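You operate a simulated robot arm through the tools that you are given. There is no shell and no other tool. Be economical: measure what you need, move in short steps, check, and stop when the job is done.

You run a simulated two-armed robot. Do the job below in one go: nothing can be reset, and whatever is moved stays where it is left.

TASK
Put the blue sensor and the green air card in the green carry tray.

The check looks at the end state, three seconds after you hand in, the way a careful person would. Anything else that was tipped, shoved, dropped, spilled or broken makes it a failure.

THE ROBOT
Two 7-joint arms with two-finger parallel grippers on one trunk, on a base that drives. Base frame: it is fixed to the floor where the robot stands at the start and does not move with it; the origin is under the middle of the robot, x ahead of it, y to its left, z up. Lengths are in mm, angles in degrees, forces in N, time in s.
The left shoulder is at the start at [70, 133, 1176], the right one opposite. With the tool pointing down near the work surface each hand reaches from about 100 to 620 mm from the robot's upright axis, wherever it stands, measured 20 degrees to its own side. Places, roughly: green air card [-4000, 4250, 750]; green carry tray [-10500, -3500, 750]. Payload 1.57 kg a hand.
Tool frame (each hand has its own): the origin (TCP) lies between the finger pads and is the grasp point; the fingertips stand 30 mm ahead of it; z points along the fingers, y is the line along which they close. The gripper opens to 80 mm. The fingers are 17 mm wide and 12 mm thick; the gripper's body (40 by 82 mm) begins 80 mm behind the TCP.
Orientation is that of the tool frame in the base frame, as [roll, pitch, yaw] about the fixed x, y, z axes, in that order (R = Rz(yaw) Ry(pitch) Rx(roll)). With the fingers straight down and closing along the base's y, the tool's x points along the base's -x, its y along +y and its z along -z.

THE INTERFACE
- The arms move only by the tool send_rows. It takes "left_series", "right_series" or both (then of equal length, played together; a hand with none holds still); each is a list of rows, each a list of 7 numbers: the shift along the tool's x, y, z in mm, then the turn, a rotation vector about the tool's x, y, z in degrees, then the gripper command, from -1 (fully open) to 1 (shut), values between in proportion. In form: [[x, y, z, wx, wy, wz, claw], ...]. A call has 1 to 10 rows; each row shifts and turns the commanded pose from where the row before left it, along the tool's axes as they then stand. Each row takes 0.2 s and may step no farther than 50 mm and 8.6 degrees from the row before; otherwise, or with a gripper value out of range, the whole call is refused. A pose out of reach is approached as far as the arm can. The call stops where the force on the tool passes 40 N (or 10 N more than at its start, if that is more) or the arm is blocked; 0.2 s more then pass. The fingers move at their own pace (about 153 mm/s each) and stop on an object; they squeeze with about 43 N. The grip force told is the motor's: it shows also when the fingers shut on nothing. Time passes only in rows, and 0.2 s behind the last, so rows that do not move let the fingers close. It gives the time, the measured TCP pose, the force on the tool (base axes), the opening and the grip force at its end, in the units of the frame above (readings bear some noise), with the torque about the TCP (base axes, N m) and any sound that the robot's microphone picked up, and new pictures: "views" is both (left out), scene, wrist or none (wrist: the cameras of the hands that moved).
- Cameras (640 x 400 px; columns grow to the right, rows downward): "scene" is now at [117.6, -40.1, 1418.7]; the picture's right is [-0.43, -0.90, 0.00], its down [-0.51, 0.24, -0.82] and it looks along [0.74, -0.35, -0.57] (base axes); focal length 250 px, centre (320, 200). "left" rides on the left gripper at [72, 7, -122] in its tool frame; the picture's right is [-0.09, 1.00, 0.00], its down [-0.84, -0.08, -0.54] and it looks along [-0.54, -0.05, 0.84] (tool axes); focal length 238 px, centre (320, 200). "right" rides on the right gripper at [72, -7, -122] in its tool frame; the picture's right is [0.09, 1.00, 0.00], its down [-0.84, 0.08, -0.54] and it looks along [-0.54, 0.05, 0.84] (tool axes); focal length 238 px, centre (320, 200).
- raise_lower(by): slides the trunk up (or, below 0, down) by that many mm; the arms and the scene camera ride with it, the base frame stays. It gives what a move gives, with no picture.
- steer(legs): drives the robot by 1 to 6 legs, each [ahead, left, turn to the left] in mm, mm and degrees, along the robot's own axes; the way and the turn of a leg run together, so that a leg with both is an arc; at most 1500 mm and 180 degrees a leg. The arms and the cameras ride along, it lands a little off, and it stops where it bumps. It gives what a move gives, and a new picture of the scene camera.
- head_to(pan, tilt): turns the head with the scene camera to pan (to the left, within 86 degrees either way) and tilt (down, from -29 to 69), counted from straight ahead of the robot. It gives what a move gives, and a new picture of the scene camera.
- point_at(camera, pixels): there is no depth. For up to 12 entries [column, row, z] of the newest picture of that camera ("zoom" is the newest enlarged one), the place [x, y] in the base frame at which the ray of that pixel passes the height z, good to about 2 mm, but the place of the scene camera against the robot may be out by one fixed shift of up to 25 mm in any direction. It takes no simulated time.
- inspect(camera, box): a new picture of the part [left, top, right, bottom] of that camera's present view, enlarged. It takes no simulated time.
- hand_in(): hands the job in; it is judged then, once.

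Work in short steps. Measure before you move; look again where a grasp or a placing could have gone wrong, and mend it. You have 80 turns and 260 pictures in all, those below and enlarged ones among them. Open the grippers and draw the arms clear of the work before you hand the job in, unless the task says otherwise; then end with one line.

The tools are called as a command line: name --argument value ..., lists and objects as JSON in quotes. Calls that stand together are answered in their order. send_rows: Moves the arms, as the interface text tells. Its arguments: {"type":"object","properties":{"left_series":{"type":"array","items":{"type":"array","items":{"type":"number"}}},"right_series":{"type":"array","items":{"type":"array","items":{"type":"number"}}},"views":{"type":"string","enum":["both","scene","wrist","none"]}},"required":[]} The other tools are called the same way: raise_lower (by) slides the trunk up or down; steer (legs) drives the base; head_to (pan, tilt) turns the head that bears the scene camera; point_at (camera, pixels) gives the place at which the rays of pixels pass given heights; inspect (camera, box) takes an enlarged picture of a part of a camera's view; hand_in () hands the job in.

At the start:

```text
t: 0.0
left_tcp_pos: [389.2, 25.2, 1187.9]
left_tool_rot: [-179.9, 0.1, -179.9]
left_force: [-0.1, 0.5, -0.8]
left_wrist_torque: [0.03, -0.01, 0.0]
left_opening: 80.1
left_grasp_force: 0.0
right_tcp_pos: [377.8, -396.9, 1209.0]
right_tool_rot: [179.9, 0.1, -180.0]
right_force: [-0.2, 0.3, 0.1]
right_wrist_torque: [0.04, -0.01, 0.01]
right_opening: 79.9
right_grasp_force: 0.1
trunk travel left (down, up): [-750.0, 190.0]
robot x, y, heading: [2.0, 1.0, -0.1]
head pan, tilt: [-25.3, 34.7]
```

scene: 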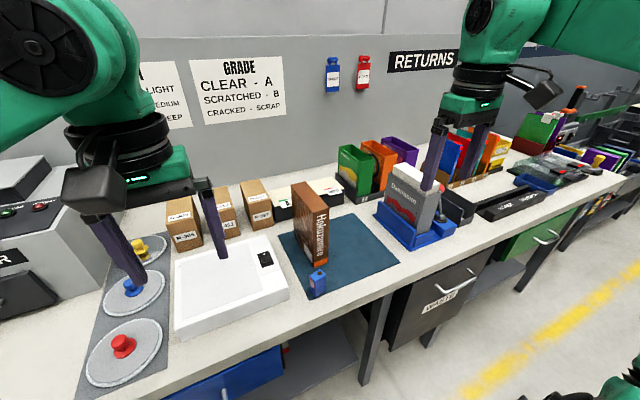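
right: 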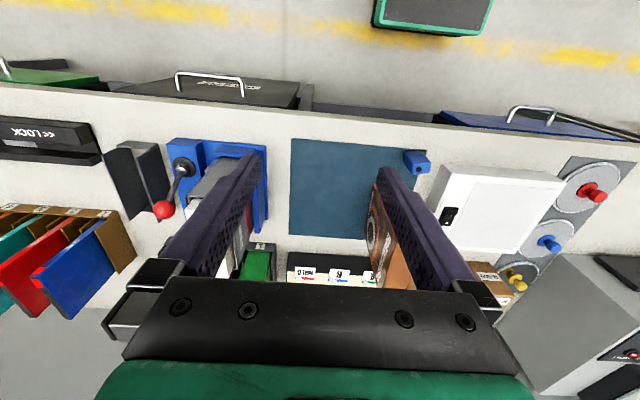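
left: 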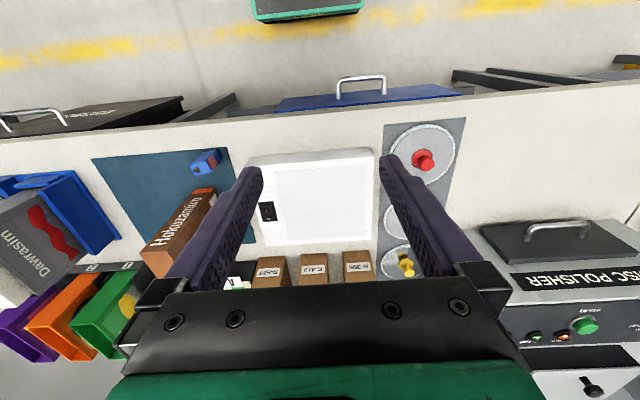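

The small blue box at scene pixel (318,285) on the teal mat may be the blue sensor; I enlarge it and its surroundings to check.

inspect --camera "scene" --box '[260, 170, 420, 310]'

inspect --camera "scene" --box '[430, 50, 640, 220]'

inspect --camera "left" --box '[100, 120, 280, 240]'

```text
2.86 times, centred on (340, 240) of scene
```

zoom: 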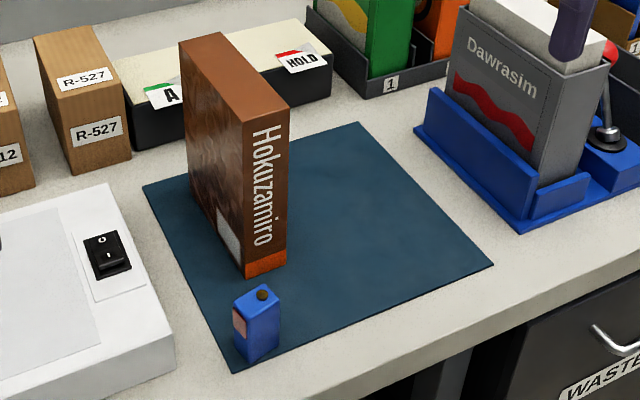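

```text
2.35 times, centred on (535, 135) of scene
```

zoom: 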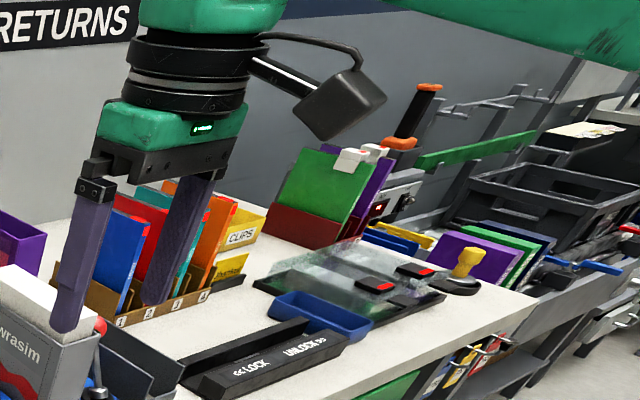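

```text
3.33 times, centred on (190, 180) of left
```

zoom: 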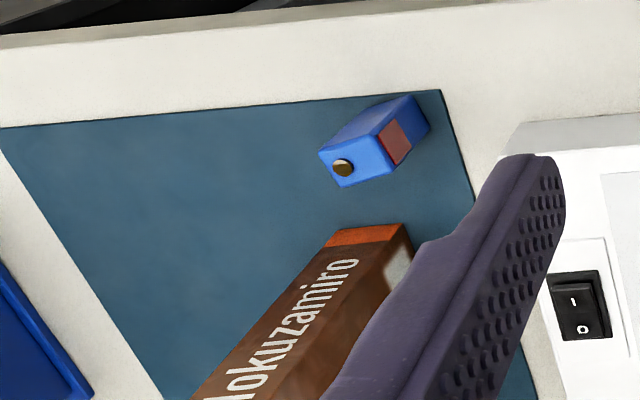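

The blue sensor stands on the mat's near left corner beside the tall box. I triangulate its knob: scene (319.6,272.8) and left (197,170.4), plus base corners.

point_at --camera "scene" --pixels '[[319.6, 272.8, 750], [319.6, 272.8, 800], [319.6, 272.8, 850], [319.6, 272.8, 900], [320, 295, 750], [320, 295, 800]]'

point_at --camera "zoom" --pixels '[[343, 168, 750], [343, 168, 800], [343, 168, 850], [343, 168, 900], [319, 152, 850], [345, 186, 850], [395, 170, 850], [378, 132, 850], [410, 95, 800], [429, 128, 800], [440, 90, 750], [405, 225, 900]]'

```text
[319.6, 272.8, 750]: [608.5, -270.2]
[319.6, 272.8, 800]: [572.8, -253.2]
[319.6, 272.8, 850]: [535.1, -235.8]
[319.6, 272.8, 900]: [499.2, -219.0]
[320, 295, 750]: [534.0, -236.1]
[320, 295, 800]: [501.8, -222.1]
```

```text
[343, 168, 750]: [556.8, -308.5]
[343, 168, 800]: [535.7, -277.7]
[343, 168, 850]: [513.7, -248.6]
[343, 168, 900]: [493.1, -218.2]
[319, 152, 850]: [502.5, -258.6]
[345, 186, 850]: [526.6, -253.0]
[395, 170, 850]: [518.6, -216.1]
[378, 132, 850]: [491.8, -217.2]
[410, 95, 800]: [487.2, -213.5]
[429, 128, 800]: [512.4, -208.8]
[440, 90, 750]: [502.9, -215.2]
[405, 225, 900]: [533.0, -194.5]
```

I get a better triangulation with the right wrist camera, where the sensor is near (416,160).

inspect --camera "right" --box '[350, 120, 470, 200]'

```text
5.00 times, centred on (410, 160) of right
```

zoom: 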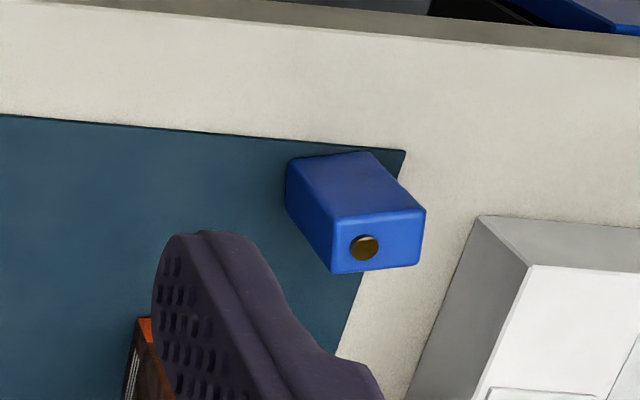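

point_at --camera "zoom" --pixels '[[364, 247, 750], [364, 247, 800], [364, 247, 850], [364, 247, 900], [404, 151, 700], [404, 151, 750], [404, 151, 800], [332, 273, 820], [420, 266, 820], [426, 210, 820], [337, 218, 820], [371, 153, 750]]'

point_at --camera "left" --pixels '[[226, 147, 700], [226, 147, 750], [226, 147, 800]]'

```text
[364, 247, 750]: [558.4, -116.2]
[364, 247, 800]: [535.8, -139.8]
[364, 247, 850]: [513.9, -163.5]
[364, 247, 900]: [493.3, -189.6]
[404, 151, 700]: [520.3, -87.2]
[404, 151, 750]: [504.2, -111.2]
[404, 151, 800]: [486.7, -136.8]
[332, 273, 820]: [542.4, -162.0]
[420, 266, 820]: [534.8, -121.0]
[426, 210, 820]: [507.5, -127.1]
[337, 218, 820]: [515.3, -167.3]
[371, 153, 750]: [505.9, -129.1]
```

```text
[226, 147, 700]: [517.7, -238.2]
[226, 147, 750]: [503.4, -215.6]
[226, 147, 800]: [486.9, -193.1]
```

Triangulation gives a mat height around 858 and knob top about 926 at (483,-203). I get the top face corners at z=926.

point_at --camera "zoom" --pixels '[[364, 247, 926], [332, 273, 925], [420, 266, 925], [426, 210, 925], [337, 218, 925], [286, 202, 858], [289, 160, 858], [371, 153, 858], [404, 151, 858]]'

point_at --camera "left" --pixels '[[197, 170.4, 926], [215.5, 187.5, 1000], [215.5, 187.5, 1050], [192.5, 191, 1050], [261, 202, 900], [261, 202, 920]]'

inspect --camera "scene" --box '[280, 170, 360, 310]'

```text
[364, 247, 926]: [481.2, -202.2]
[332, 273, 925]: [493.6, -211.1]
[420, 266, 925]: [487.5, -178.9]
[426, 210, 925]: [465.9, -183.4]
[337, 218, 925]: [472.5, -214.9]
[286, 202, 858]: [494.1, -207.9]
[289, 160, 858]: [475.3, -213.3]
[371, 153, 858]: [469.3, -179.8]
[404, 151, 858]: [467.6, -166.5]
```

```text
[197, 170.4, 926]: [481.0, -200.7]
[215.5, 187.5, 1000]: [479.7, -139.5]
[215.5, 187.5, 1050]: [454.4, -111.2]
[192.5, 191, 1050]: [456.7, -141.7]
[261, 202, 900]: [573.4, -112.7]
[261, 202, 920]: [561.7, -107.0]
```

```text
2.86 times, centred on (320, 240) of scene
```

zoom: 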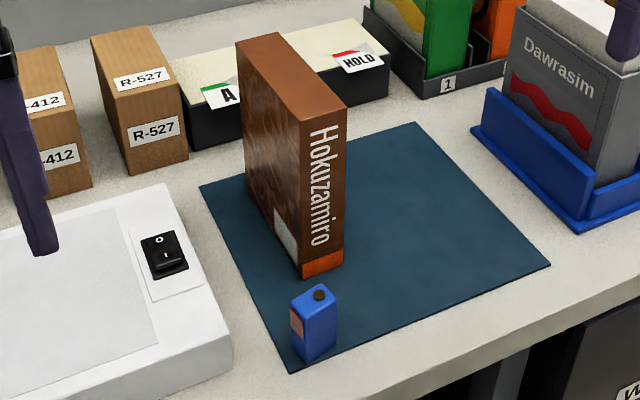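

I measure the tall box's near base edge: scene zoom pixels (305,278), (343,262) and its top edge.

point_at --camera "zoom" --pixels '[[305, 279, 858], [343, 264, 858], [303, 120, 1000], [303, 120, 1020], [303, 120, 1040], [303, 120, 980], [346, 108, 1000], [319, 295, 926], [290, 371, 858]]'

```text
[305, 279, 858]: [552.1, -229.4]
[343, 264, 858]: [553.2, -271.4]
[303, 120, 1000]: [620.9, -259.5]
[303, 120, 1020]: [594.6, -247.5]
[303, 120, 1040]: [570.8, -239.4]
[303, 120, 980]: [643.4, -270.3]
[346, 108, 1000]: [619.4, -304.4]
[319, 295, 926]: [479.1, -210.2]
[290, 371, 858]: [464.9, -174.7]
```

The box starts at x≈552 so there is ~50 mm clearance. I move the right hand above the sensor at (480,-197), z≈1109, and turn by 10.6° to match it.

send_rows --right_series '[[-20.4, 40, 20, 0, 0, 0, -1], [-20.4, 40, 20, 0, 0, 0, -1], [-20.4, 40, 20, 0, 0, 0, -1], [-20.4, 40, 20, 0, 0, 0, -1], [-20.4, 40, 20, 0, 0, 0, -1], [0, 0, 20, 0, 0, -5.3, -1], [0, 0, 20, 0, 0, -5.3, -1], [0, 0, 0, 0, 0, 0, -1]]' --views "both"

```text
t: 1.8
left_tcp_pos: [388.1, 24.0, 1186.7]
left_tool_rot: [-179.8, -0.1, -180.0]
left_force: [-0.9, -0.1, -0.4]
left_wrist_torque: [0.0, -0.01, 0.01]
left_opening: 79.7
left_grasp_force: 0.1
right_tcp_pos: [489.3, -324.0, 1066.6]
right_tool_rot: [180.0, -0.1, -169.4]
right_force: [-0.1, 0.5, -1.0]
right_wrist_torque: [-0.01, -0.02, -0.01]
right_opening: 80.0
right_grasp_force: 0.1
right hand out of reach, approached as far as the arm can: row 2, 3, 4, 5
trunk travel left (down, up): [-750.0, 190.0]
robot x, y, heading: [2.2, 1.1, -0.1]
head pan, tilt: [-25.3, 34.7]
```

scene: 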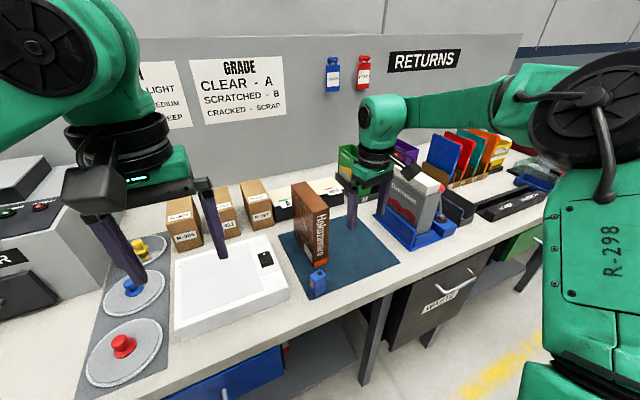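
right: 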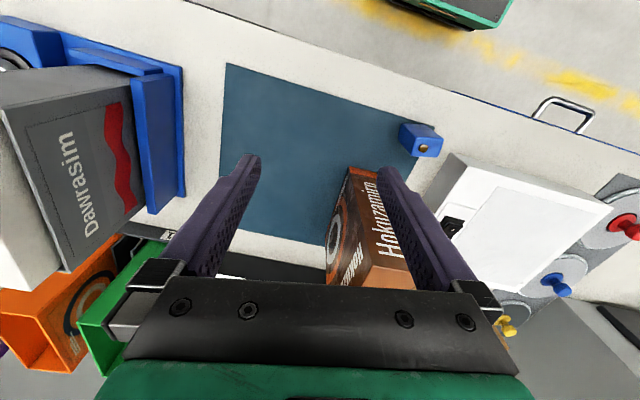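

The right hand stopped short in y (−324 instead of −197). I try the remaining shift in smaller steps and a bit lower; the path stays at x<510, clear of the box.

send_rows --right_series '[[-3.6, 31.6, 5, 0, 0, 0, -1], [-3.6, 31.6, 5, 0, 0, 0, -1], [-3.6, 31.6, 5, 0, 0, 0, -1], [-3.6, 31.6, 5, 0, 0, 0, -1], [0, 0, 0, 0, 0, 0, -1]]' --views "both"

```text
t: 3.0
left_tcp_pos: [388.1, 25.3, 1187.5]
left_tool_rot: [-180.0, 0.0, -179.9]
left_force: [0.6, 0.5, -0.1]
left_wrist_torque: [-0.01, -0.02, 0.01]
left_opening: 80.1
left_grasp_force: 0.0
right_tcp_pos: [483.1, -273.1, 1058.9]
right_tool_rot: [179.8, 0.0, -169.2]
right_force: [0.4, 0.5, 1.2]
right_wrist_torque: [0.04, 0.0, -0.01]
right_opening: 80.1
right_grasp_force: 0.0
right hand out of reach, approached as far as the arm can: row 2, 3, 4
trunk travel left (down, up): [-750.0, 190.0]
robot x, y, heading: [-0.9, 0.4, -0.1]
head pan, tilt: [-25.3, 34.7]
```

scene: 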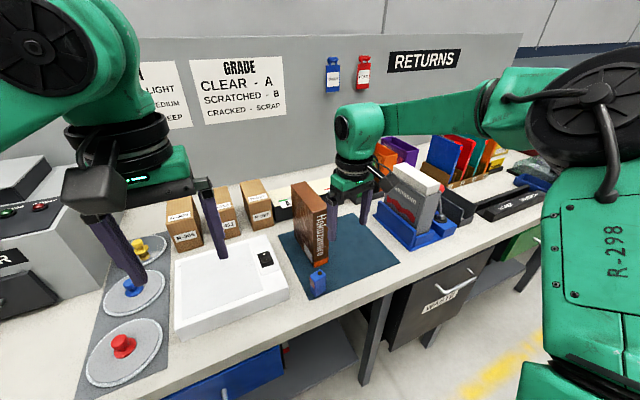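
right: 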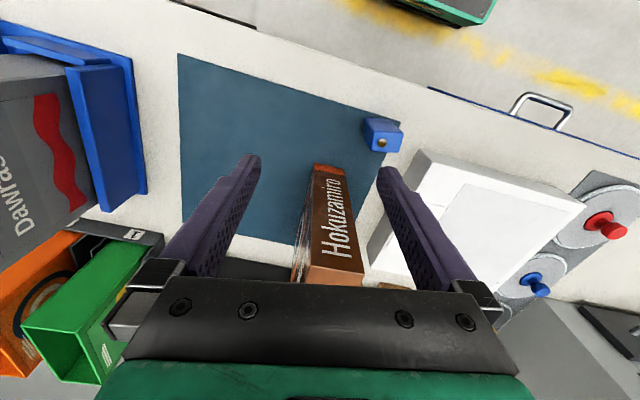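

It gained 51 mm; it seems to be limited by arm speed or posture. I continue the remaining (-3,76) in gentler steps.

send_rows --right_series '[[-2, 15, 0, 0, 0, 0, -1], [-2, 15, 0, 0, 0, 0, -1], [-2, 15, 0, 0, 0, 0, -1], [-2, 15, 0, 0, 0, 0, -1], [-2, 15, 0, 0, 0, 0, -1], [0, 0, 0, 0, 0, 0, -1]]' --views "wrist"

```text
t: 4.4
left_tcp_pos: [389.3, 23.6, 1188.1]
left_tool_rot: [-180.0, 0.0, -180.0]
left_force: [-0.9, -0.5, 0.1]
left_wrist_torque: [0.03, -0.04, 0.0]
left_opening: 80.0
left_grasp_force: 0.0
right_tcp_pos: [482.3, -273.9, 1058.5]
right_tool_rot: [179.8, 0.0, -169.2]
right_force: [-0.3, 0.0, 1.0]
right_wrist_torque: [-0.02, 0.0, 0.01]
right_opening: 79.9
right_grasp_force: 0.0
right hand out of reach, approached as far as the arm can: row 1, 2, 3, 4, 5
trunk travel left (down, up): [-750.0, 190.0]
robot x, y, heading: [-0.3, 2.7, 0.1]
head pan, tilt: [-25.3, 34.7]
```

right: 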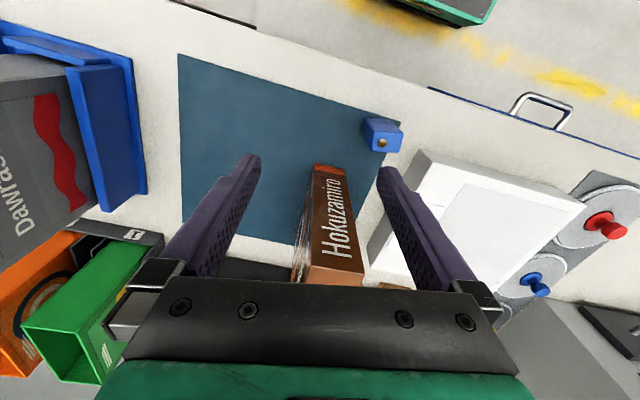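

The limit is real at y≈−273 in this stance. I slide the base 76 mm left so the right hand ends above the sensor.

steer --legs '[[-2, 76, 0]]'

send_rows --right_series '[[0, 0, 0, 0, 0, 0, -1]]' --views "wrist"

```text
t: 5.5
left_tcp_pos: [387.5, 97.6, 1187.5]
left_tool_rot: [179.8, 0.0, -179.9]
left_force: [0.3, 0.1, 0.2]
left_wrist_torque: [0.04, 0.01, 0.01]
left_opening: 80.0
left_grasp_force: 0.0
right_tcp_pos: [481.6, -199.4, 1056.6]
right_tool_rot: [179.6, 0.0, -169.3]
right_force: [-0.6, -0.6, 0.5]
right_wrist_torque: [0.02, 0.0, -0.01]
right_opening: 80.1
right_grasp_force: 0.0
trunk travel left (down, up): [-750.0, 190.0]
robot x, y, heading: [-5.1, 75.2, 0.0]
head pan, tilt: [-25.3, 34.7]
```

scene: 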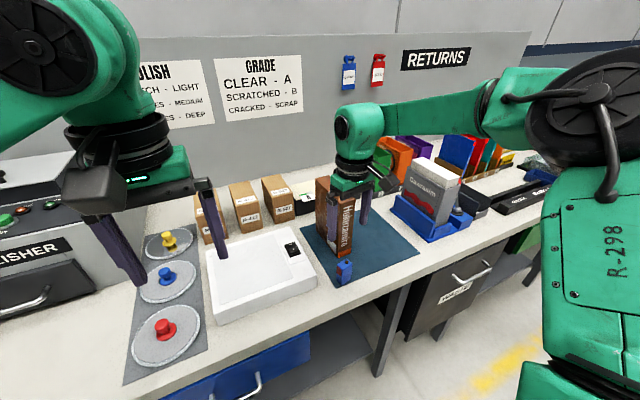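

```text
t: 5.8
left_tcp_pos: [388.0, 99.1, 1188.1]
left_tool_rot: [-180.0, 0.0, -179.9]
left_force: [-0.4, -0.4, 0.4]
left_wrist_torque: [0.03, 0.0, 0.04]
left_opening: 80.1
left_grasp_force: 0.2
right_tcp_pos: [481.0, -198.9, 1056.7]
right_tool_rot: [179.8, 0.0, -169.3]
right_force: [-0.2, 0.0, 0.1]
right_wrist_torque: [0.01, -0.05, -0.05]
right_opening: 80.0
right_grasp_force: 0.1
trunk travel left (down, up): [-750.0, 190.0]
robot x, y, heading: [-2.8, 80.2, -0.0]
head pan, tilt: [-25.3, 34.7]
```

right: 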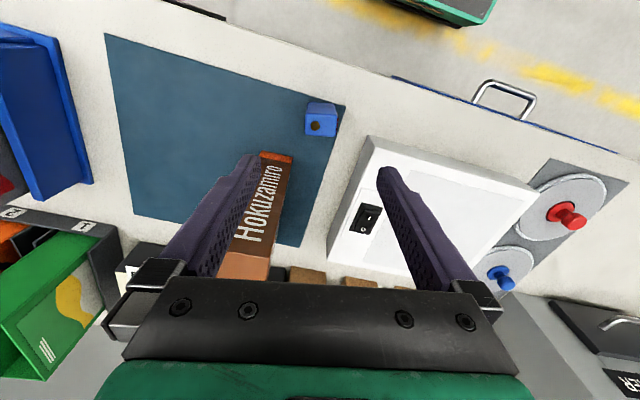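

The hand is above the sensor: knob at (315,126) in the right view, near the expected (321,122). I measure the top corners from close up.

inspect --camera "right" --box '[280, 90, 360, 140]'

point_at --camera "right" --pixels '[[315, 126, 926], [305, 138, 925], [336, 138, 925], [346, 105, 858]]'

```text
8.00 times, centred on (320, 115) of right
```

zoom: 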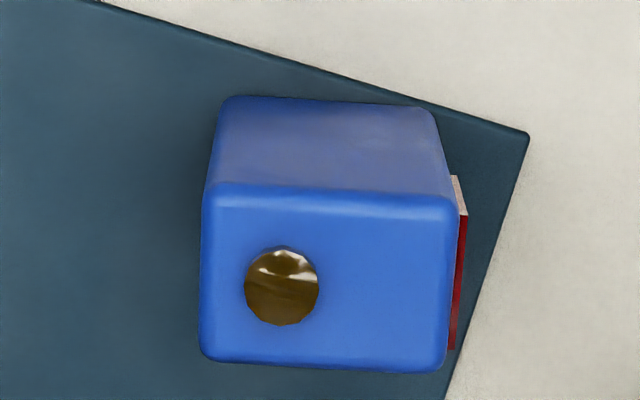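

```text
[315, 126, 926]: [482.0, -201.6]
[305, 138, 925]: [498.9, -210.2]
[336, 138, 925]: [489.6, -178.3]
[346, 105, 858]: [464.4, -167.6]
```

Aligned well; the sensor centre is (481,-197). I descend to TCP z≈898 with open fingers.

send_rows --right_series '[[0, 0.6, 39, 0, 0, 0, -1], [0, 0.6, 39, 0, 0, 0, -1], [0, 0.6, 39, 0, 0, 0, -1], [0, 0.6, 39, 0, 0, 0, -1], [0, 0, 0, 0, 0, 0, -1]]' --views "both"

```text
t: 7.0
left_tcp_pos: [386.1, 100.7, 1187.1]
left_tool_rot: [-179.9, 0.0, 179.9]
left_force: [-0.5, 0.2, -0.4]
left_wrist_torque: [0.0, -0.01, 0.02]
left_opening: 79.7
left_grasp_force: 0.1
right_tcp_pos: [480.4, -197.7, 902.8]
right_tool_rot: [179.5, 0.1, -169.2]
right_force: [-0.4, -0.4, 0.9]
right_wrist_torque: [-0.03, 0.03, -0.01]
right_opening: 80.2
right_grasp_force: 0.0
right hand out of reach, approached as far as the arm can: row 4
trunk travel left (down, up): [-750.0, 190.0]
robot x, y, heading: [-4.1, 78.3, -0.2]
head pan, tilt: [-25.3, 34.7]
```

scene: 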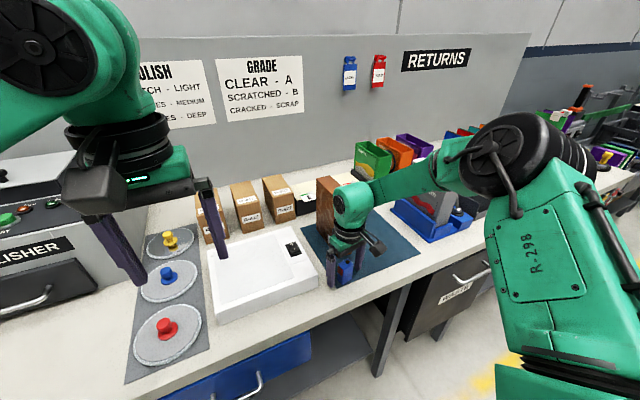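
right: 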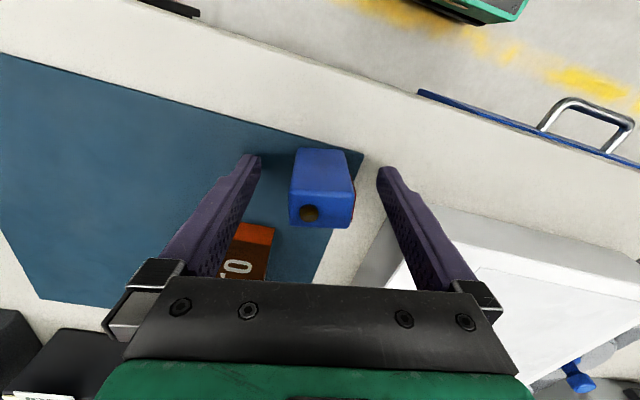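

The sensor sits between the fingers at (322,190). I close.

send_rows --right_series '[[0, 0, 0, 0, 0, 0, 1], [0, 0, 0, 0, 0, 0, 1], [0, 0, 0, 0, 0, 0, 1]]' --views "wrist"

```text
t: 7.8
left_tcp_pos: [386.5, 101.1, 1187.6]
left_tool_rot: [-179.8, 0.0, 179.9]
left_force: [0.5, -0.8, 0.2]
left_wrist_torque: [0.03, 0.0, -0.02]
left_opening: 80.1
left_grasp_force: 0.0
right_tcp_pos: [480.5, -196.6, 903.8]
right_tool_rot: [179.5, 0.0, -169.1]
right_force: [-0.2, -0.4, 0.0]
right_wrist_torque: [0.03, 0.0, 0.0]
right_opening: 33.5
right_grasp_force: 40.9
trunk travel left (down, up): [-750.0, 190.0]
robot x, y, heading: [0.5, 75.3, -0.4]
head pan, tilt: [-25.3, 34.7]
```

right: 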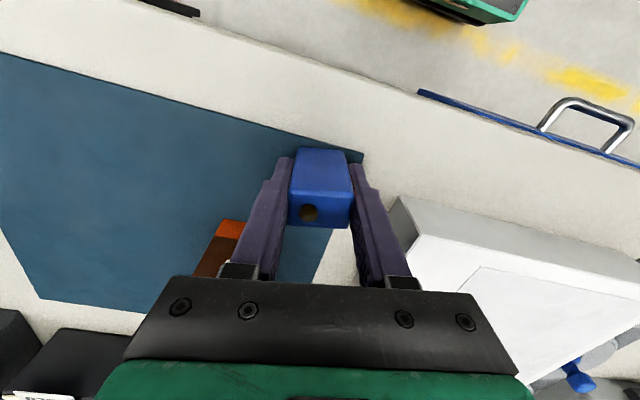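

Gripped at 33.5 mm, 41 N. I lift straight up by 200 mm.

send_rows --right_series '[[0, 0, -30, 0, 0, 0, 1], [0, 0, -40, 0, 0, 0, 1], [0, 0, -40, 0, 0, 0, 1], [0, 0, -40, 0, 0, 0, 1], [0, 0, 0, 0, 0, 0, 1]]' --views "both"

```text
t: 9.1
left_tcp_pos: [387.1, 101.8, 1186.6]
left_tool_rot: [-179.9, -0.1, 180.0]
left_force: [0.5, -0.3, -0.1]
left_wrist_torque: [-0.05, 0.0, 0.0]
left_opening: 80.0
left_grasp_force: 0.0
right_tcp_pos: [480.3, -199.9, 1052.6]
right_tool_rot: [179.8, 0.0, -169.3]
right_force: [-0.5, 0.3, -0.9]
right_wrist_torque: [0.02, 0.01, -0.01]
right_opening: 33.1
right_grasp_force: 41.5
trunk travel left (down, up): [-750.0, 190.0]
robot x, y, heading: [-2.6, 75.5, 0.1]
head pan, tilt: [-25.3, 34.7]
```

scene: 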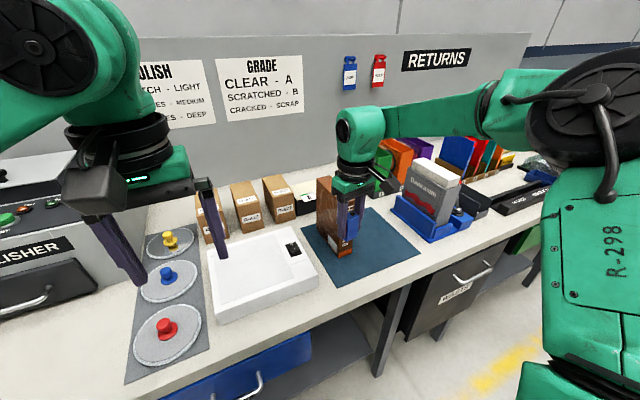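
right: 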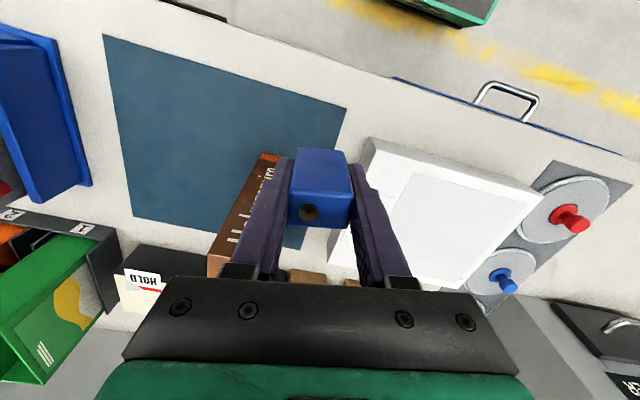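

The sensor is held. I back off 300 mm from the bench, then look around with the head.

steer --legs '[[-300, 0, 0]]'

head_to --pan 80 --tilt 15

head_to --pan -80 --tilt 15

```text
t: 11.1
left_tcp_pos: [87.5, 100.8, 1187.8]
left_tool_rot: [180.0, 0.0, 179.8]
left_force: [0.1, 0.7, 0.3]
left_wrist_torque: [0.03, 0.0, -0.03]
left_opening: 80.0
left_grasp_force: 0.0
right_tcp_pos: [180.9, -200.6, 1052.3]
right_tool_rot: [179.8, -0.1, -169.7]
right_force: [0.6, -0.8, -0.8]
right_wrist_torque: [-0.02, 0.02, -0.01]
right_opening: 33.3
right_grasp_force: 41.5
trunk travel left (down, up): [-750.0, 190.0]
robot x, y, heading: [-302.7, 80.3, -0.4]
head pan, tilt: [-25.3, 34.7]
```

scene: 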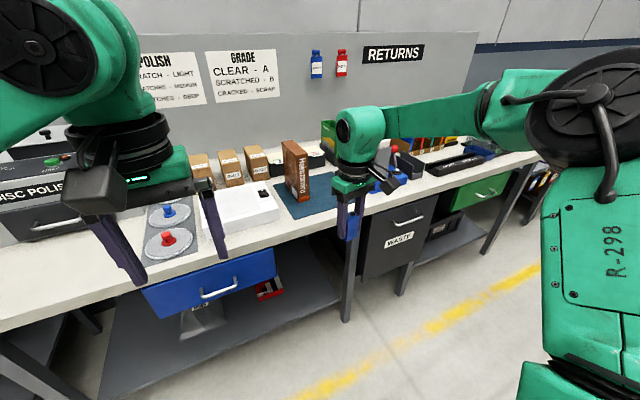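

```text
t: 12.9
left_tcp_pos: [86.0, 101.0, 1187.1]
left_tool_rot: [-179.9, -0.1, 179.7]
left_force: [-0.2, -0.1, -0.2]
left_wrist_torque: [0.0, -0.03, 0.0]
left_opening: 79.8
left_grasp_force: 0.1
right_tcp_pos: [178.0, -200.4, 1054.3]
right_tool_rot: [179.8, -0.1, -169.6]
right_force: [-0.4, -0.8, -0.4]
right_wrist_torque: [0.0, 0.02, 0.03]
right_opening: 33.4
right_grasp_force: 41.5
trunk travel left (down, up): [-750.0, 190.0]
robot x, y, heading: [-304.6, 78.1, -0.4]
head pan, tilt: [80.0, 15.0]
```

scene: 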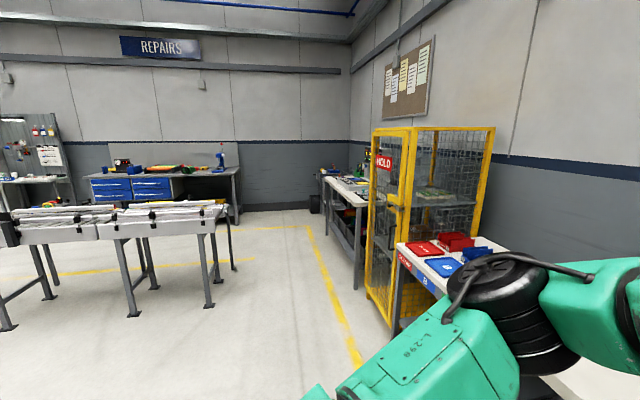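

```text
t: 15.4
left_tcp_pos: [85.7, 100.1, 1187.6]
left_tool_rot: [-179.9, 0.0, 179.8]
left_force: [-0.6, 0.6, -0.3]
left_wrist_torque: [0.03, 0.03, -0.04]
left_opening: 79.9
left_grasp_force: 0.1
right_tcp_pos: [178.8, -200.4, 1052.1]
right_tool_rot: [179.8, 0.1, -169.5]
right_force: [0.4, -0.4, -0.8]
right_wrist_torque: [0.0, 0.02, -0.01]
right_opening: 33.3
right_grasp_force: 41.1
trunk travel left (down, up): [-750.0, 190.0]
robot x, y, heading: [-302.2, 80.6, -0.5]
head pan, tilt: [-80.0, 15.0]
```

scene: 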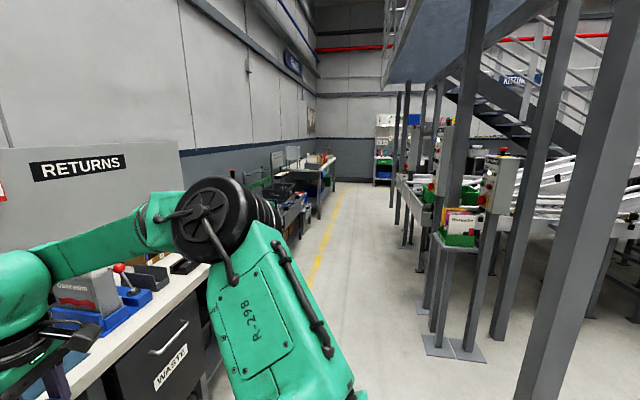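

The card's direction is back-left behind a conveyor. I pull the right hand in first, then turn left 110° to view the way.

send_rows --right_series '[[40, 0, -10, 0, 0, 0, 1], [40, 0, -10, 0, 0, 0, 1], [40, 0, -10, 0, 0, 0, 1], [0, 0, 0, 0, 0, 0, 1]]' --views "none"

steer --legs '[[0, 0, 120]]'

head_to --pan 0 --tilt 20

head_to --pan 75 --tilt 20

```text
t: 16.4
left_tcp_pos: [86.9, 101.3, 1186.8]
left_tool_rot: [-179.9, -0.1, 179.7]
left_force: [0.1, -0.2, 0.1]
left_wrist_torque: [0.0, 0.04, -0.01]
left_opening: 80.1
left_grasp_force: 0.0
right_tcp_pos: [61.3, -222.0, 1082.2]
right_tool_rot: [179.8, 0.1, -169.5]
right_force: [0.2, 0.0, -1.0]
right_wrist_torque: [0.01, 0.02, -0.02]
right_opening: 33.4
right_grasp_force: 41.0
trunk travel left (down, up): [-750.0, 190.0]
robot x, y, heading: [-302.4, 73.0, -0.2]
head pan, tilt: [-80.0, 15.0]
```

```text
t: 21.8
left_tcp_pos: [-523.3, 397.7, 1186.5]
left_tool_rot: [-179.9, 0.0, -58.9]
left_force: [-0.6, 1.2, -0.5]
left_wrist_torque: [0.01, 0.0, -0.03]
left_opening: 80.1
left_grasp_force: 0.0
right_tcp_pos: [-235.2, 543.9, 1083.2]
right_tool_rot: [179.8, 0.1, -48.2]
right_force: [1.1, -0.2, -1.5]
right_wrist_torque: [0.02, -0.01, 0.0]
right_opening: 33.2
right_grasp_force: 41.7
trunk travel left (down, up): [-750.0, 190.0]
robot x, y, heading: [-306.2, 78.2, 121.1]
head pan, tilt: [-80.0, 15.0]
```

scene: 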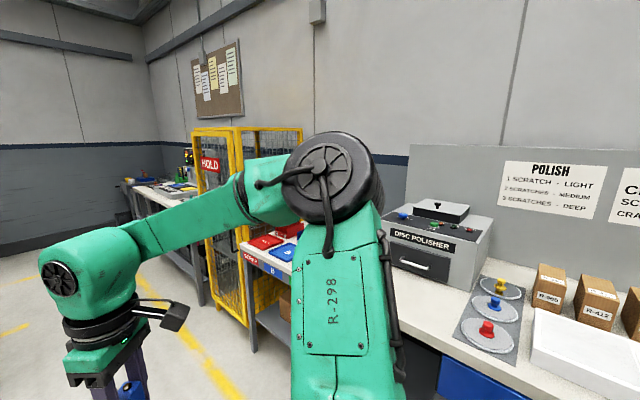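

```text
t: 23.4
left_tcp_pos: [-525.0, 398.4, 1187.0]
left_tool_rot: [-179.9, 0.0, -58.9]
left_force: [0.6, -0.3, -0.8]
left_wrist_torque: [-0.01, 0.02, 0.01]
left_opening: 80.0
left_grasp_force: 0.1
right_tcp_pos: [-236.1, 545.0, 1083.3]
right_tool_rot: [179.8, 0.0, -48.2]
right_force: [-0.2, -0.6, 0.1]
right_wrist_torque: [0.03, 0.02, 0.03]
right_opening: 33.5
right_grasp_force: 41.4
trunk travel left (down, up): [-750.0, 190.0]
robot x, y, heading: [-303.2, 76.2, 120.9]
head pan, tilt: [0.0, 20.0]
```

scene: 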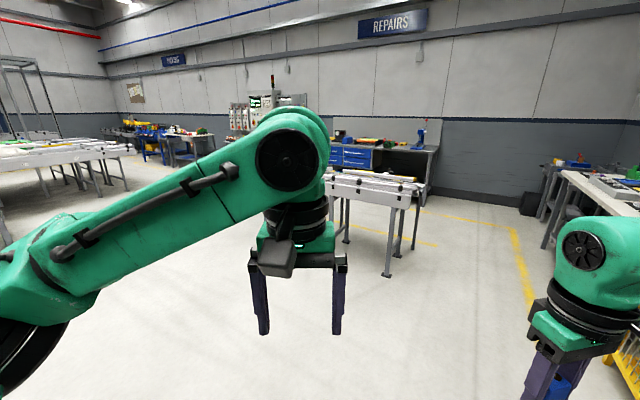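

```text
t: 24.8
left_tcp_pos: [-523.9, 398.9, 1187.7]
left_tool_rot: [-179.9, 0.0, -59.0]
left_force: [0.3, -0.2, 0.0]
left_wrist_torque: [0.01, 0.01, 0.0]
left_opening: 80.0
left_grasp_force: 0.1
right_tcp_pos: [-235.1, 543.9, 1084.3]
right_tool_rot: [179.9, 0.0, -48.2]
right_force: [0.1, -1.8, -0.1]
right_wrist_torque: [0.02, 0.0, -0.02]
right_opening: 33.4
right_grasp_force: 41.0
trunk travel left (down, up): [-750.0, 190.0]
robot x, y, heading: [-304.2, 78.9, 121.2]
head pan, tilt: [75.0, 20.0]
```

scene: 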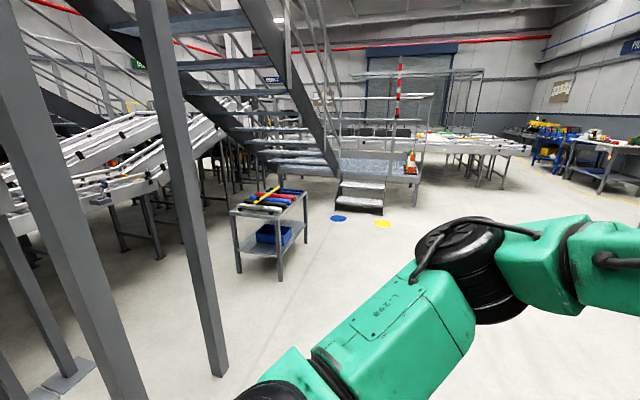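

The left arm hides the way to the card (expected near column 274). I move the left hand outward and down to clear the view.

send_rows --left_series '[[10, 35, 33, 0, 0, 0, -1], [10, 35, 33, 0, 0, 0, -1], [10, 35, 33, 0, 0, 0, -1], [10, 35, 33, 0, 0, 0, -1], [10, 35, 33, 0, 0, 0, -1], [10, 35, 33, 0, 0, 0, -1], [0, 0, 0, 0, 0, 0, -1]]' --views "none"

head_to --pan 10 --tilt 15

```text
t: 26.4
left_tcp_pos: [-661.7, 258.8, 1005.9]
left_tool_rot: [177.9, -0.1, -60.1]
left_force: [0.1, -0.3, -0.8]
left_wrist_torque: [0.01, -0.01, -0.01]
left_opening: 80.1
left_grasp_force: 0.0
left hand out of reach, approached as far as the arm can: row 5, 6
right_tcp_pos: [-235.6, 544.6, 1084.0]
right_tool_rot: [179.9, -0.1, -48.3]
right_force: [-0.6, 0.8, -1.5]
right_wrist_torque: [0.0, -0.03, -0.01]
right_opening: 33.1
right_grasp_force: 41.0
trunk travel left (down, up): [-750.0, 190.0]
robot x, y, heading: [-303.9, 78.2, 120.9]
head pan, tilt: [75.0, 20.0]
```

```text
t: 27.8
left_tcp_pos: [-661.5, 259.6, 1006.2]
left_tool_rot: [178.0, -0.2, -60.3]
left_force: [0.1, 1.5, -0.1]
left_wrist_torque: [-0.01, 0.02, 0.02]
left_opening: 80.1
left_grasp_force: 0.1
right_tcp_pos: [-235.6, 545.7, 1083.8]
right_tool_rot: [179.8, 0.0, -48.3]
right_force: [0.5, 0.1, -0.9]
right_wrist_torque: [-0.03, -0.01, -0.03]
right_opening: 33.2
right_grasp_force: 41.3
trunk travel left (down, up): [-750.0, 190.0]
robot x, y, heading: [-301.7, 78.2, 120.8]
head pan, tilt: [10.0, 15.0]
```

scene: 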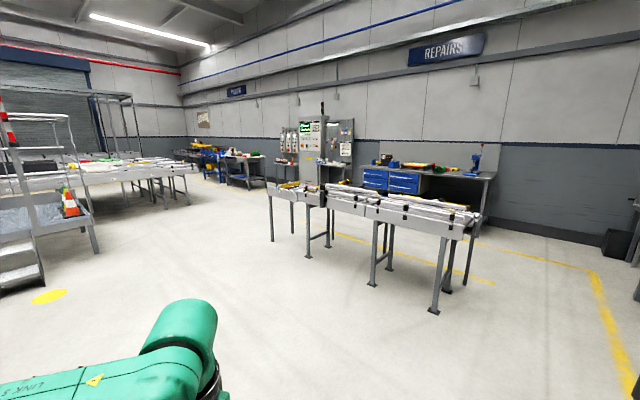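

The card should appear near (318,164), at a station by the grey cabinet behind the conveyor. I enlarge and measure conveyor feet on the floor.

inspect --camera "scene" --box '[220, 100, 400, 220]'

point_at --camera "scene" --pixels '[[434, 311, 0], [447, 291, 0], [372, 285, 0], [308, 258, 0], [272, 241, 0], [330, 246, 0], [248, 189, 0], [220, 183, 0], [318, 164, 750], [484, 238, 0], [366, 208, 0]]'

```text
3.33 times, centred on (310, 160) of scene
```

zoom: 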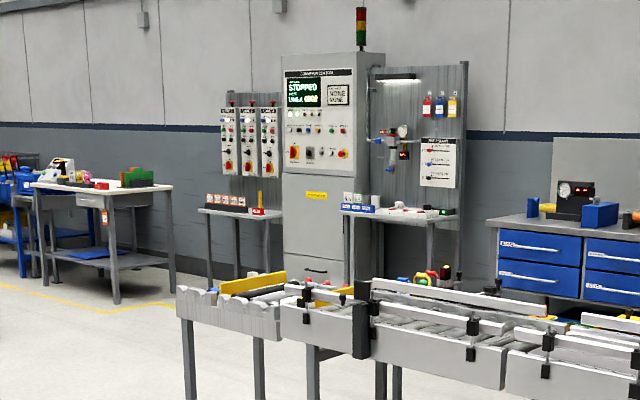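

```text
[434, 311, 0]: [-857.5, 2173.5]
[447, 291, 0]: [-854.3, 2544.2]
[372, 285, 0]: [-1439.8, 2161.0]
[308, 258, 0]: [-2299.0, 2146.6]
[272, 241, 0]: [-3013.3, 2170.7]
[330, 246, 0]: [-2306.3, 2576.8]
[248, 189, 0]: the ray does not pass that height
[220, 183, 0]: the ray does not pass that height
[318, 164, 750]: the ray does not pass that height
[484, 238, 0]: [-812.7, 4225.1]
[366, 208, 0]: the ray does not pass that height
```

The conveyor occupies x −850…−3050, y 2150…2580; I go around its far end. Turn to 159.7° and drive to about (−3600, 1300), then look.

steer --legs '[[0, 0, 38.8], [1200, 0, 0], [1200, 0, 0], [1118, 0, 0]]'

```text
t: 46.8
left_tcp_pos: [-4003.6, 1247.3, 1006.3]
left_tool_rot: [177.9, -0.1, -23.0]
left_force: [-0.1, 0.6, -0.8]
left_wrist_torque: [-0.02, -0.01, 0.0]
left_opening: 80.3
left_grasp_force: 0.1
right_tcp_pos: [-3835.9, 1732.3, 1083.9]
right_tool_rot: [179.7, 0.1, -11.2]
right_force: [-0.1, 0.4, -0.2]
right_wrist_torque: [0.01, 0.01, 0.02]
right_opening: 33.1
right_grasp_force: 41.3
trunk travel left (down, up): [-750.0, 190.0]
robot x, y, heading: [-3603.2, 1321.2, 158.2]
head pan, tilt: [10.0, 15.0]
```

scene: 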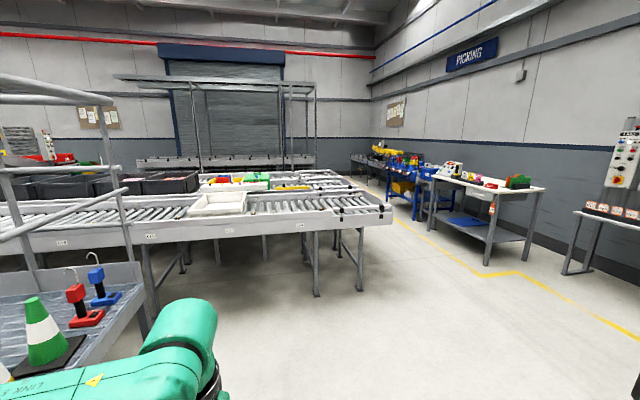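

Clear floor ahead-right. I turn right to heading 90 and look at the air station.

steer --legs '[[0, 0, -68.2]]'

head_to --pan 5 --tilt 20

inspect --camera "scene" --box '[240, 100, 400, 200]'

```text
t: 50.1
left_tcp_pos: [-3820.4, 1662.6, 1006.3]
left_tool_rot: [178.0, -0.2, -91.6]
left_force: [-0.1, 0.6, 0.6]
left_wrist_torque: [0.01, -0.01, -0.02]
left_opening: 80.0
left_grasp_force: 0.0
right_tcp_pos: [-3309.5, 1683.1, 1083.8]
right_tool_rot: [179.7, -0.1, -79.6]
right_force: [0.1, 0.3, -1.2]
right_wrist_torque: [0.0, -0.03, -0.02]
right_opening: 33.0
right_grasp_force: 41.2
trunk travel left (down, up): [-750.0, 190.0]
robot x, y, heading: [-3604.2, 1318.8, 89.8]
head pan, tilt: [10.0, 15.0]
```

scene: 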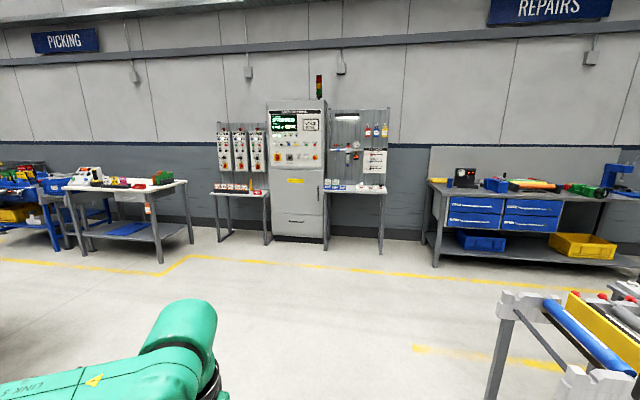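

```text
t: 50.8
left_tcp_pos: [-3820.3, 1663.5, 1006.3]
left_tool_rot: [177.9, -0.3, -91.7]
left_force: [-0.4, -0.1, 0.0]
left_wrist_torque: [0.0, -0.03, -0.05]
left_opening: 80.1
left_grasp_force: 0.1
right_tcp_pos: [-3307.2, 1683.2, 1084.6]
right_tool_rot: [179.8, 0.0, -79.6]
right_force: [0.0, 0.4, -0.5]
right_wrist_torque: [-0.01, 0.01, -0.02]
right_opening: 33.5
right_grasp_force: 41.6
trunk travel left (down, up): [-750.0, 190.0]
robot x, y, heading: [-3607.3, 1319.8, 89.9]
head pan, tilt: [5.0, 20.0]
```

scene: 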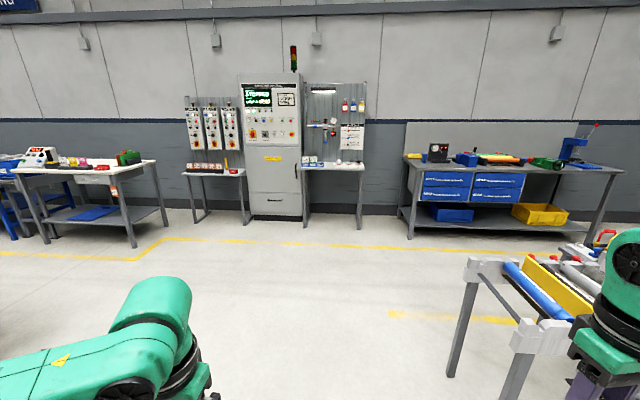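

```text
4.00 times, centred on (320, 150) of scene
```

zoom: 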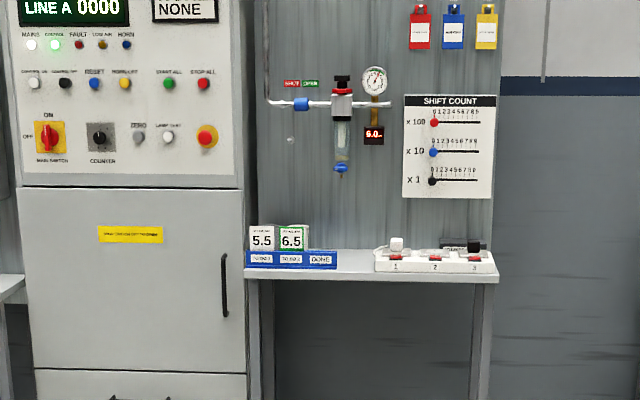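

The card rack shows "5.5" (grey) and "6.5" with a green border — the green air card. I drive to about (−3846, 3450), facing the station.

steer --legs '[[300, 240, 0], [1000, 0, 0], [830, 0, 0]]'

head_to --pan 12 --tilt 40

```text
t: 62.1
left_tcp_pos: [-4038.2, 3809.6, 1005.4]
left_tool_rot: [177.9, -0.1, -91.6]
left_force: [0.4, -0.9, 0.1]
left_wrist_torque: [0.04, 0.0, 0.0]
left_opening: 79.9
left_grasp_force: 0.1
right_tcp_pos: [-3526.3, 3833.6, 1084.0]
right_tool_rot: [179.8, 0.0, -79.5]
right_force: [0.2, -0.6, -0.8]
right_wrist_torque: [0.02, 0.0, -0.01]
right_opening: 33.2
right_grasp_force: 41.4
trunk travel left (down, up): [-750.0, 190.0]
robot x, y, heading: [-3824.7, 3468.9, 89.6]
head pan, tilt: [5.0, 20.0]
```

scene: 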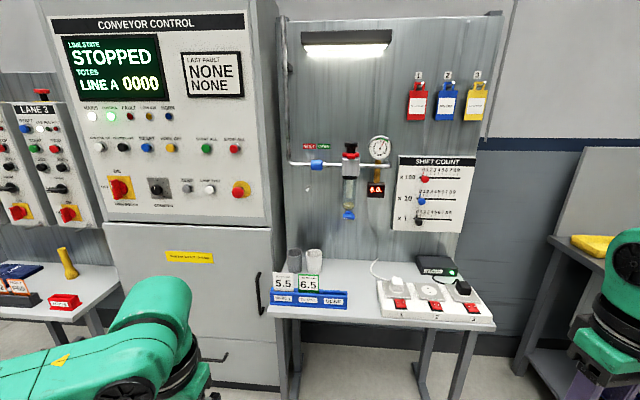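

```text
t: 62.9
left_tcp_pos: [-4037.9, 3810.7, 1005.7]
left_tool_rot: [178.0, -0.2, -91.5]
left_force: [-0.8, 0.0, 0.0]
left_wrist_torque: [0.0, 0.0, 0.0]
left_opening: 80.1
left_grasp_force: 0.0
right_tcp_pos: [-3524.9, 3832.7, 1082.3]
right_tool_rot: [179.8, 0.0, -79.5]
right_force: [0.1, -0.5, -0.8]
right_wrist_torque: [0.02, 0.0, -0.01]
right_opening: 33.5
right_grasp_force: 41.2
trunk travel left (down, up): [-750.0, 190.0]
robot x, y, heading: [-3824.2, 3467.0, 89.6]
head pan, tilt: [12.0, 40.0]
```

scene: 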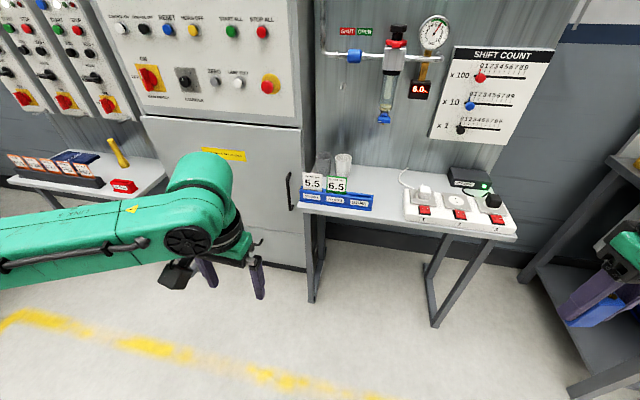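

inspect --camera "scene" --box '[285, 140, 405, 220]'

inspect --camera "left" --box '[0, 0, 640, 400]'

point_at --camera "scene" --pixels '[[296, 204, 740], [296, 204, 800], [296, 204, 860], [373, 209, 740], [373, 209, 800], [373, 209, 860], [514, 237, 740], [514, 237, 800], [514, 237, 860]]'

```text
5.00 times, centred on (345, 180) of scene
```

zoom: 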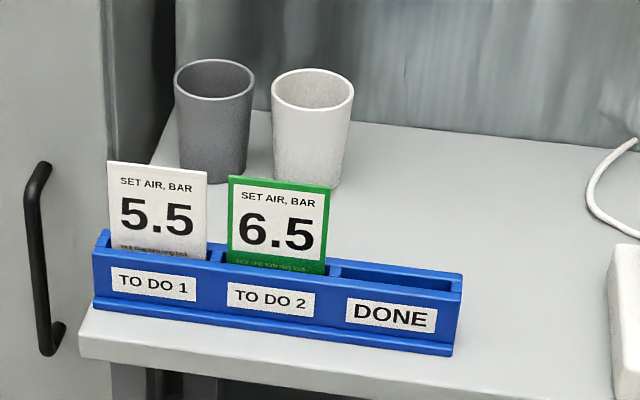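

```text
1.00 times, centred on (320, 200) of left (not enlarged: the box is as wide or as high as the picture)
```

zoom: 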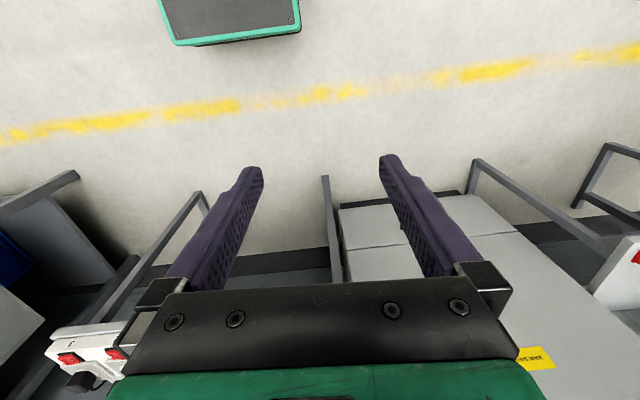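

```text
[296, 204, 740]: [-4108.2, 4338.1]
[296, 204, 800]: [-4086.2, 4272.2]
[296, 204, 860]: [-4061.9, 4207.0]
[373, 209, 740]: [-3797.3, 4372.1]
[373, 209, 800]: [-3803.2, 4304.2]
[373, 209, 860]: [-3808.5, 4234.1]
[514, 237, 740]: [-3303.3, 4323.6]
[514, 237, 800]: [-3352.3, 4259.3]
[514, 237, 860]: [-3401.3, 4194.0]
```

The 6.5 green-bordered card stands in the middle slot; neighbours are close in x, so I grip it across its thickness (fingers closing along y). I turn the left hand 90° so its camera is on the robot's right side, and raise it a little.

send_rows --left_series '[[0, 0, -12, 0, 0, -8.5, -1], [0, 0, -12, 0, 0, -8.5, -1], [0, 0, -12, 0, 0, -8.5, -1], [0, 0, -12, 0, 0, -8.5, -1], [0, 0, -12, 0, 0, -8.5, -1], [0, 0, -12, 0, 0, -8.5, -1], [0, 0, -12, 0, 0, -8.5, -1], [0, 0, -12, 0, 0, -8.5, -1], [0, 0, -12, 0, 0, -8.5, -1], [0, 0, 0, 0, 0, -8.5, -1]]' --views "wrist"

```text
t: 65.1
left_tcp_pos: [-4034.0, 3813.1, 1114.4]
left_tool_rot: [179.6, 2.1, -6.2]
left_force: [0.5, -1.4, -0.7]
left_wrist_torque: [0.0, 0.0, 0.0]
left_opening: 80.0
left_grasp_force: 0.1
right_tcp_pos: [-3525.6, 3833.5, 1083.7]
right_tool_rot: [179.8, 0.0, -79.5]
right_force: [-0.6, 0.8, -0.6]
right_wrist_torque: [-0.02, 0.0, -0.01]
right_opening: 33.3
right_grasp_force: 41.5
trunk travel left (down, up): [-750.0, 190.0]
robot x, y, heading: [-3824.7, 3469.5, 89.6]
head pan, tilt: [12.0, 40.0]
```

left: 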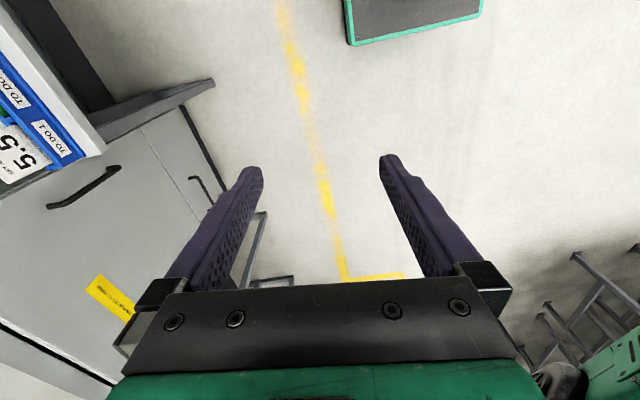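

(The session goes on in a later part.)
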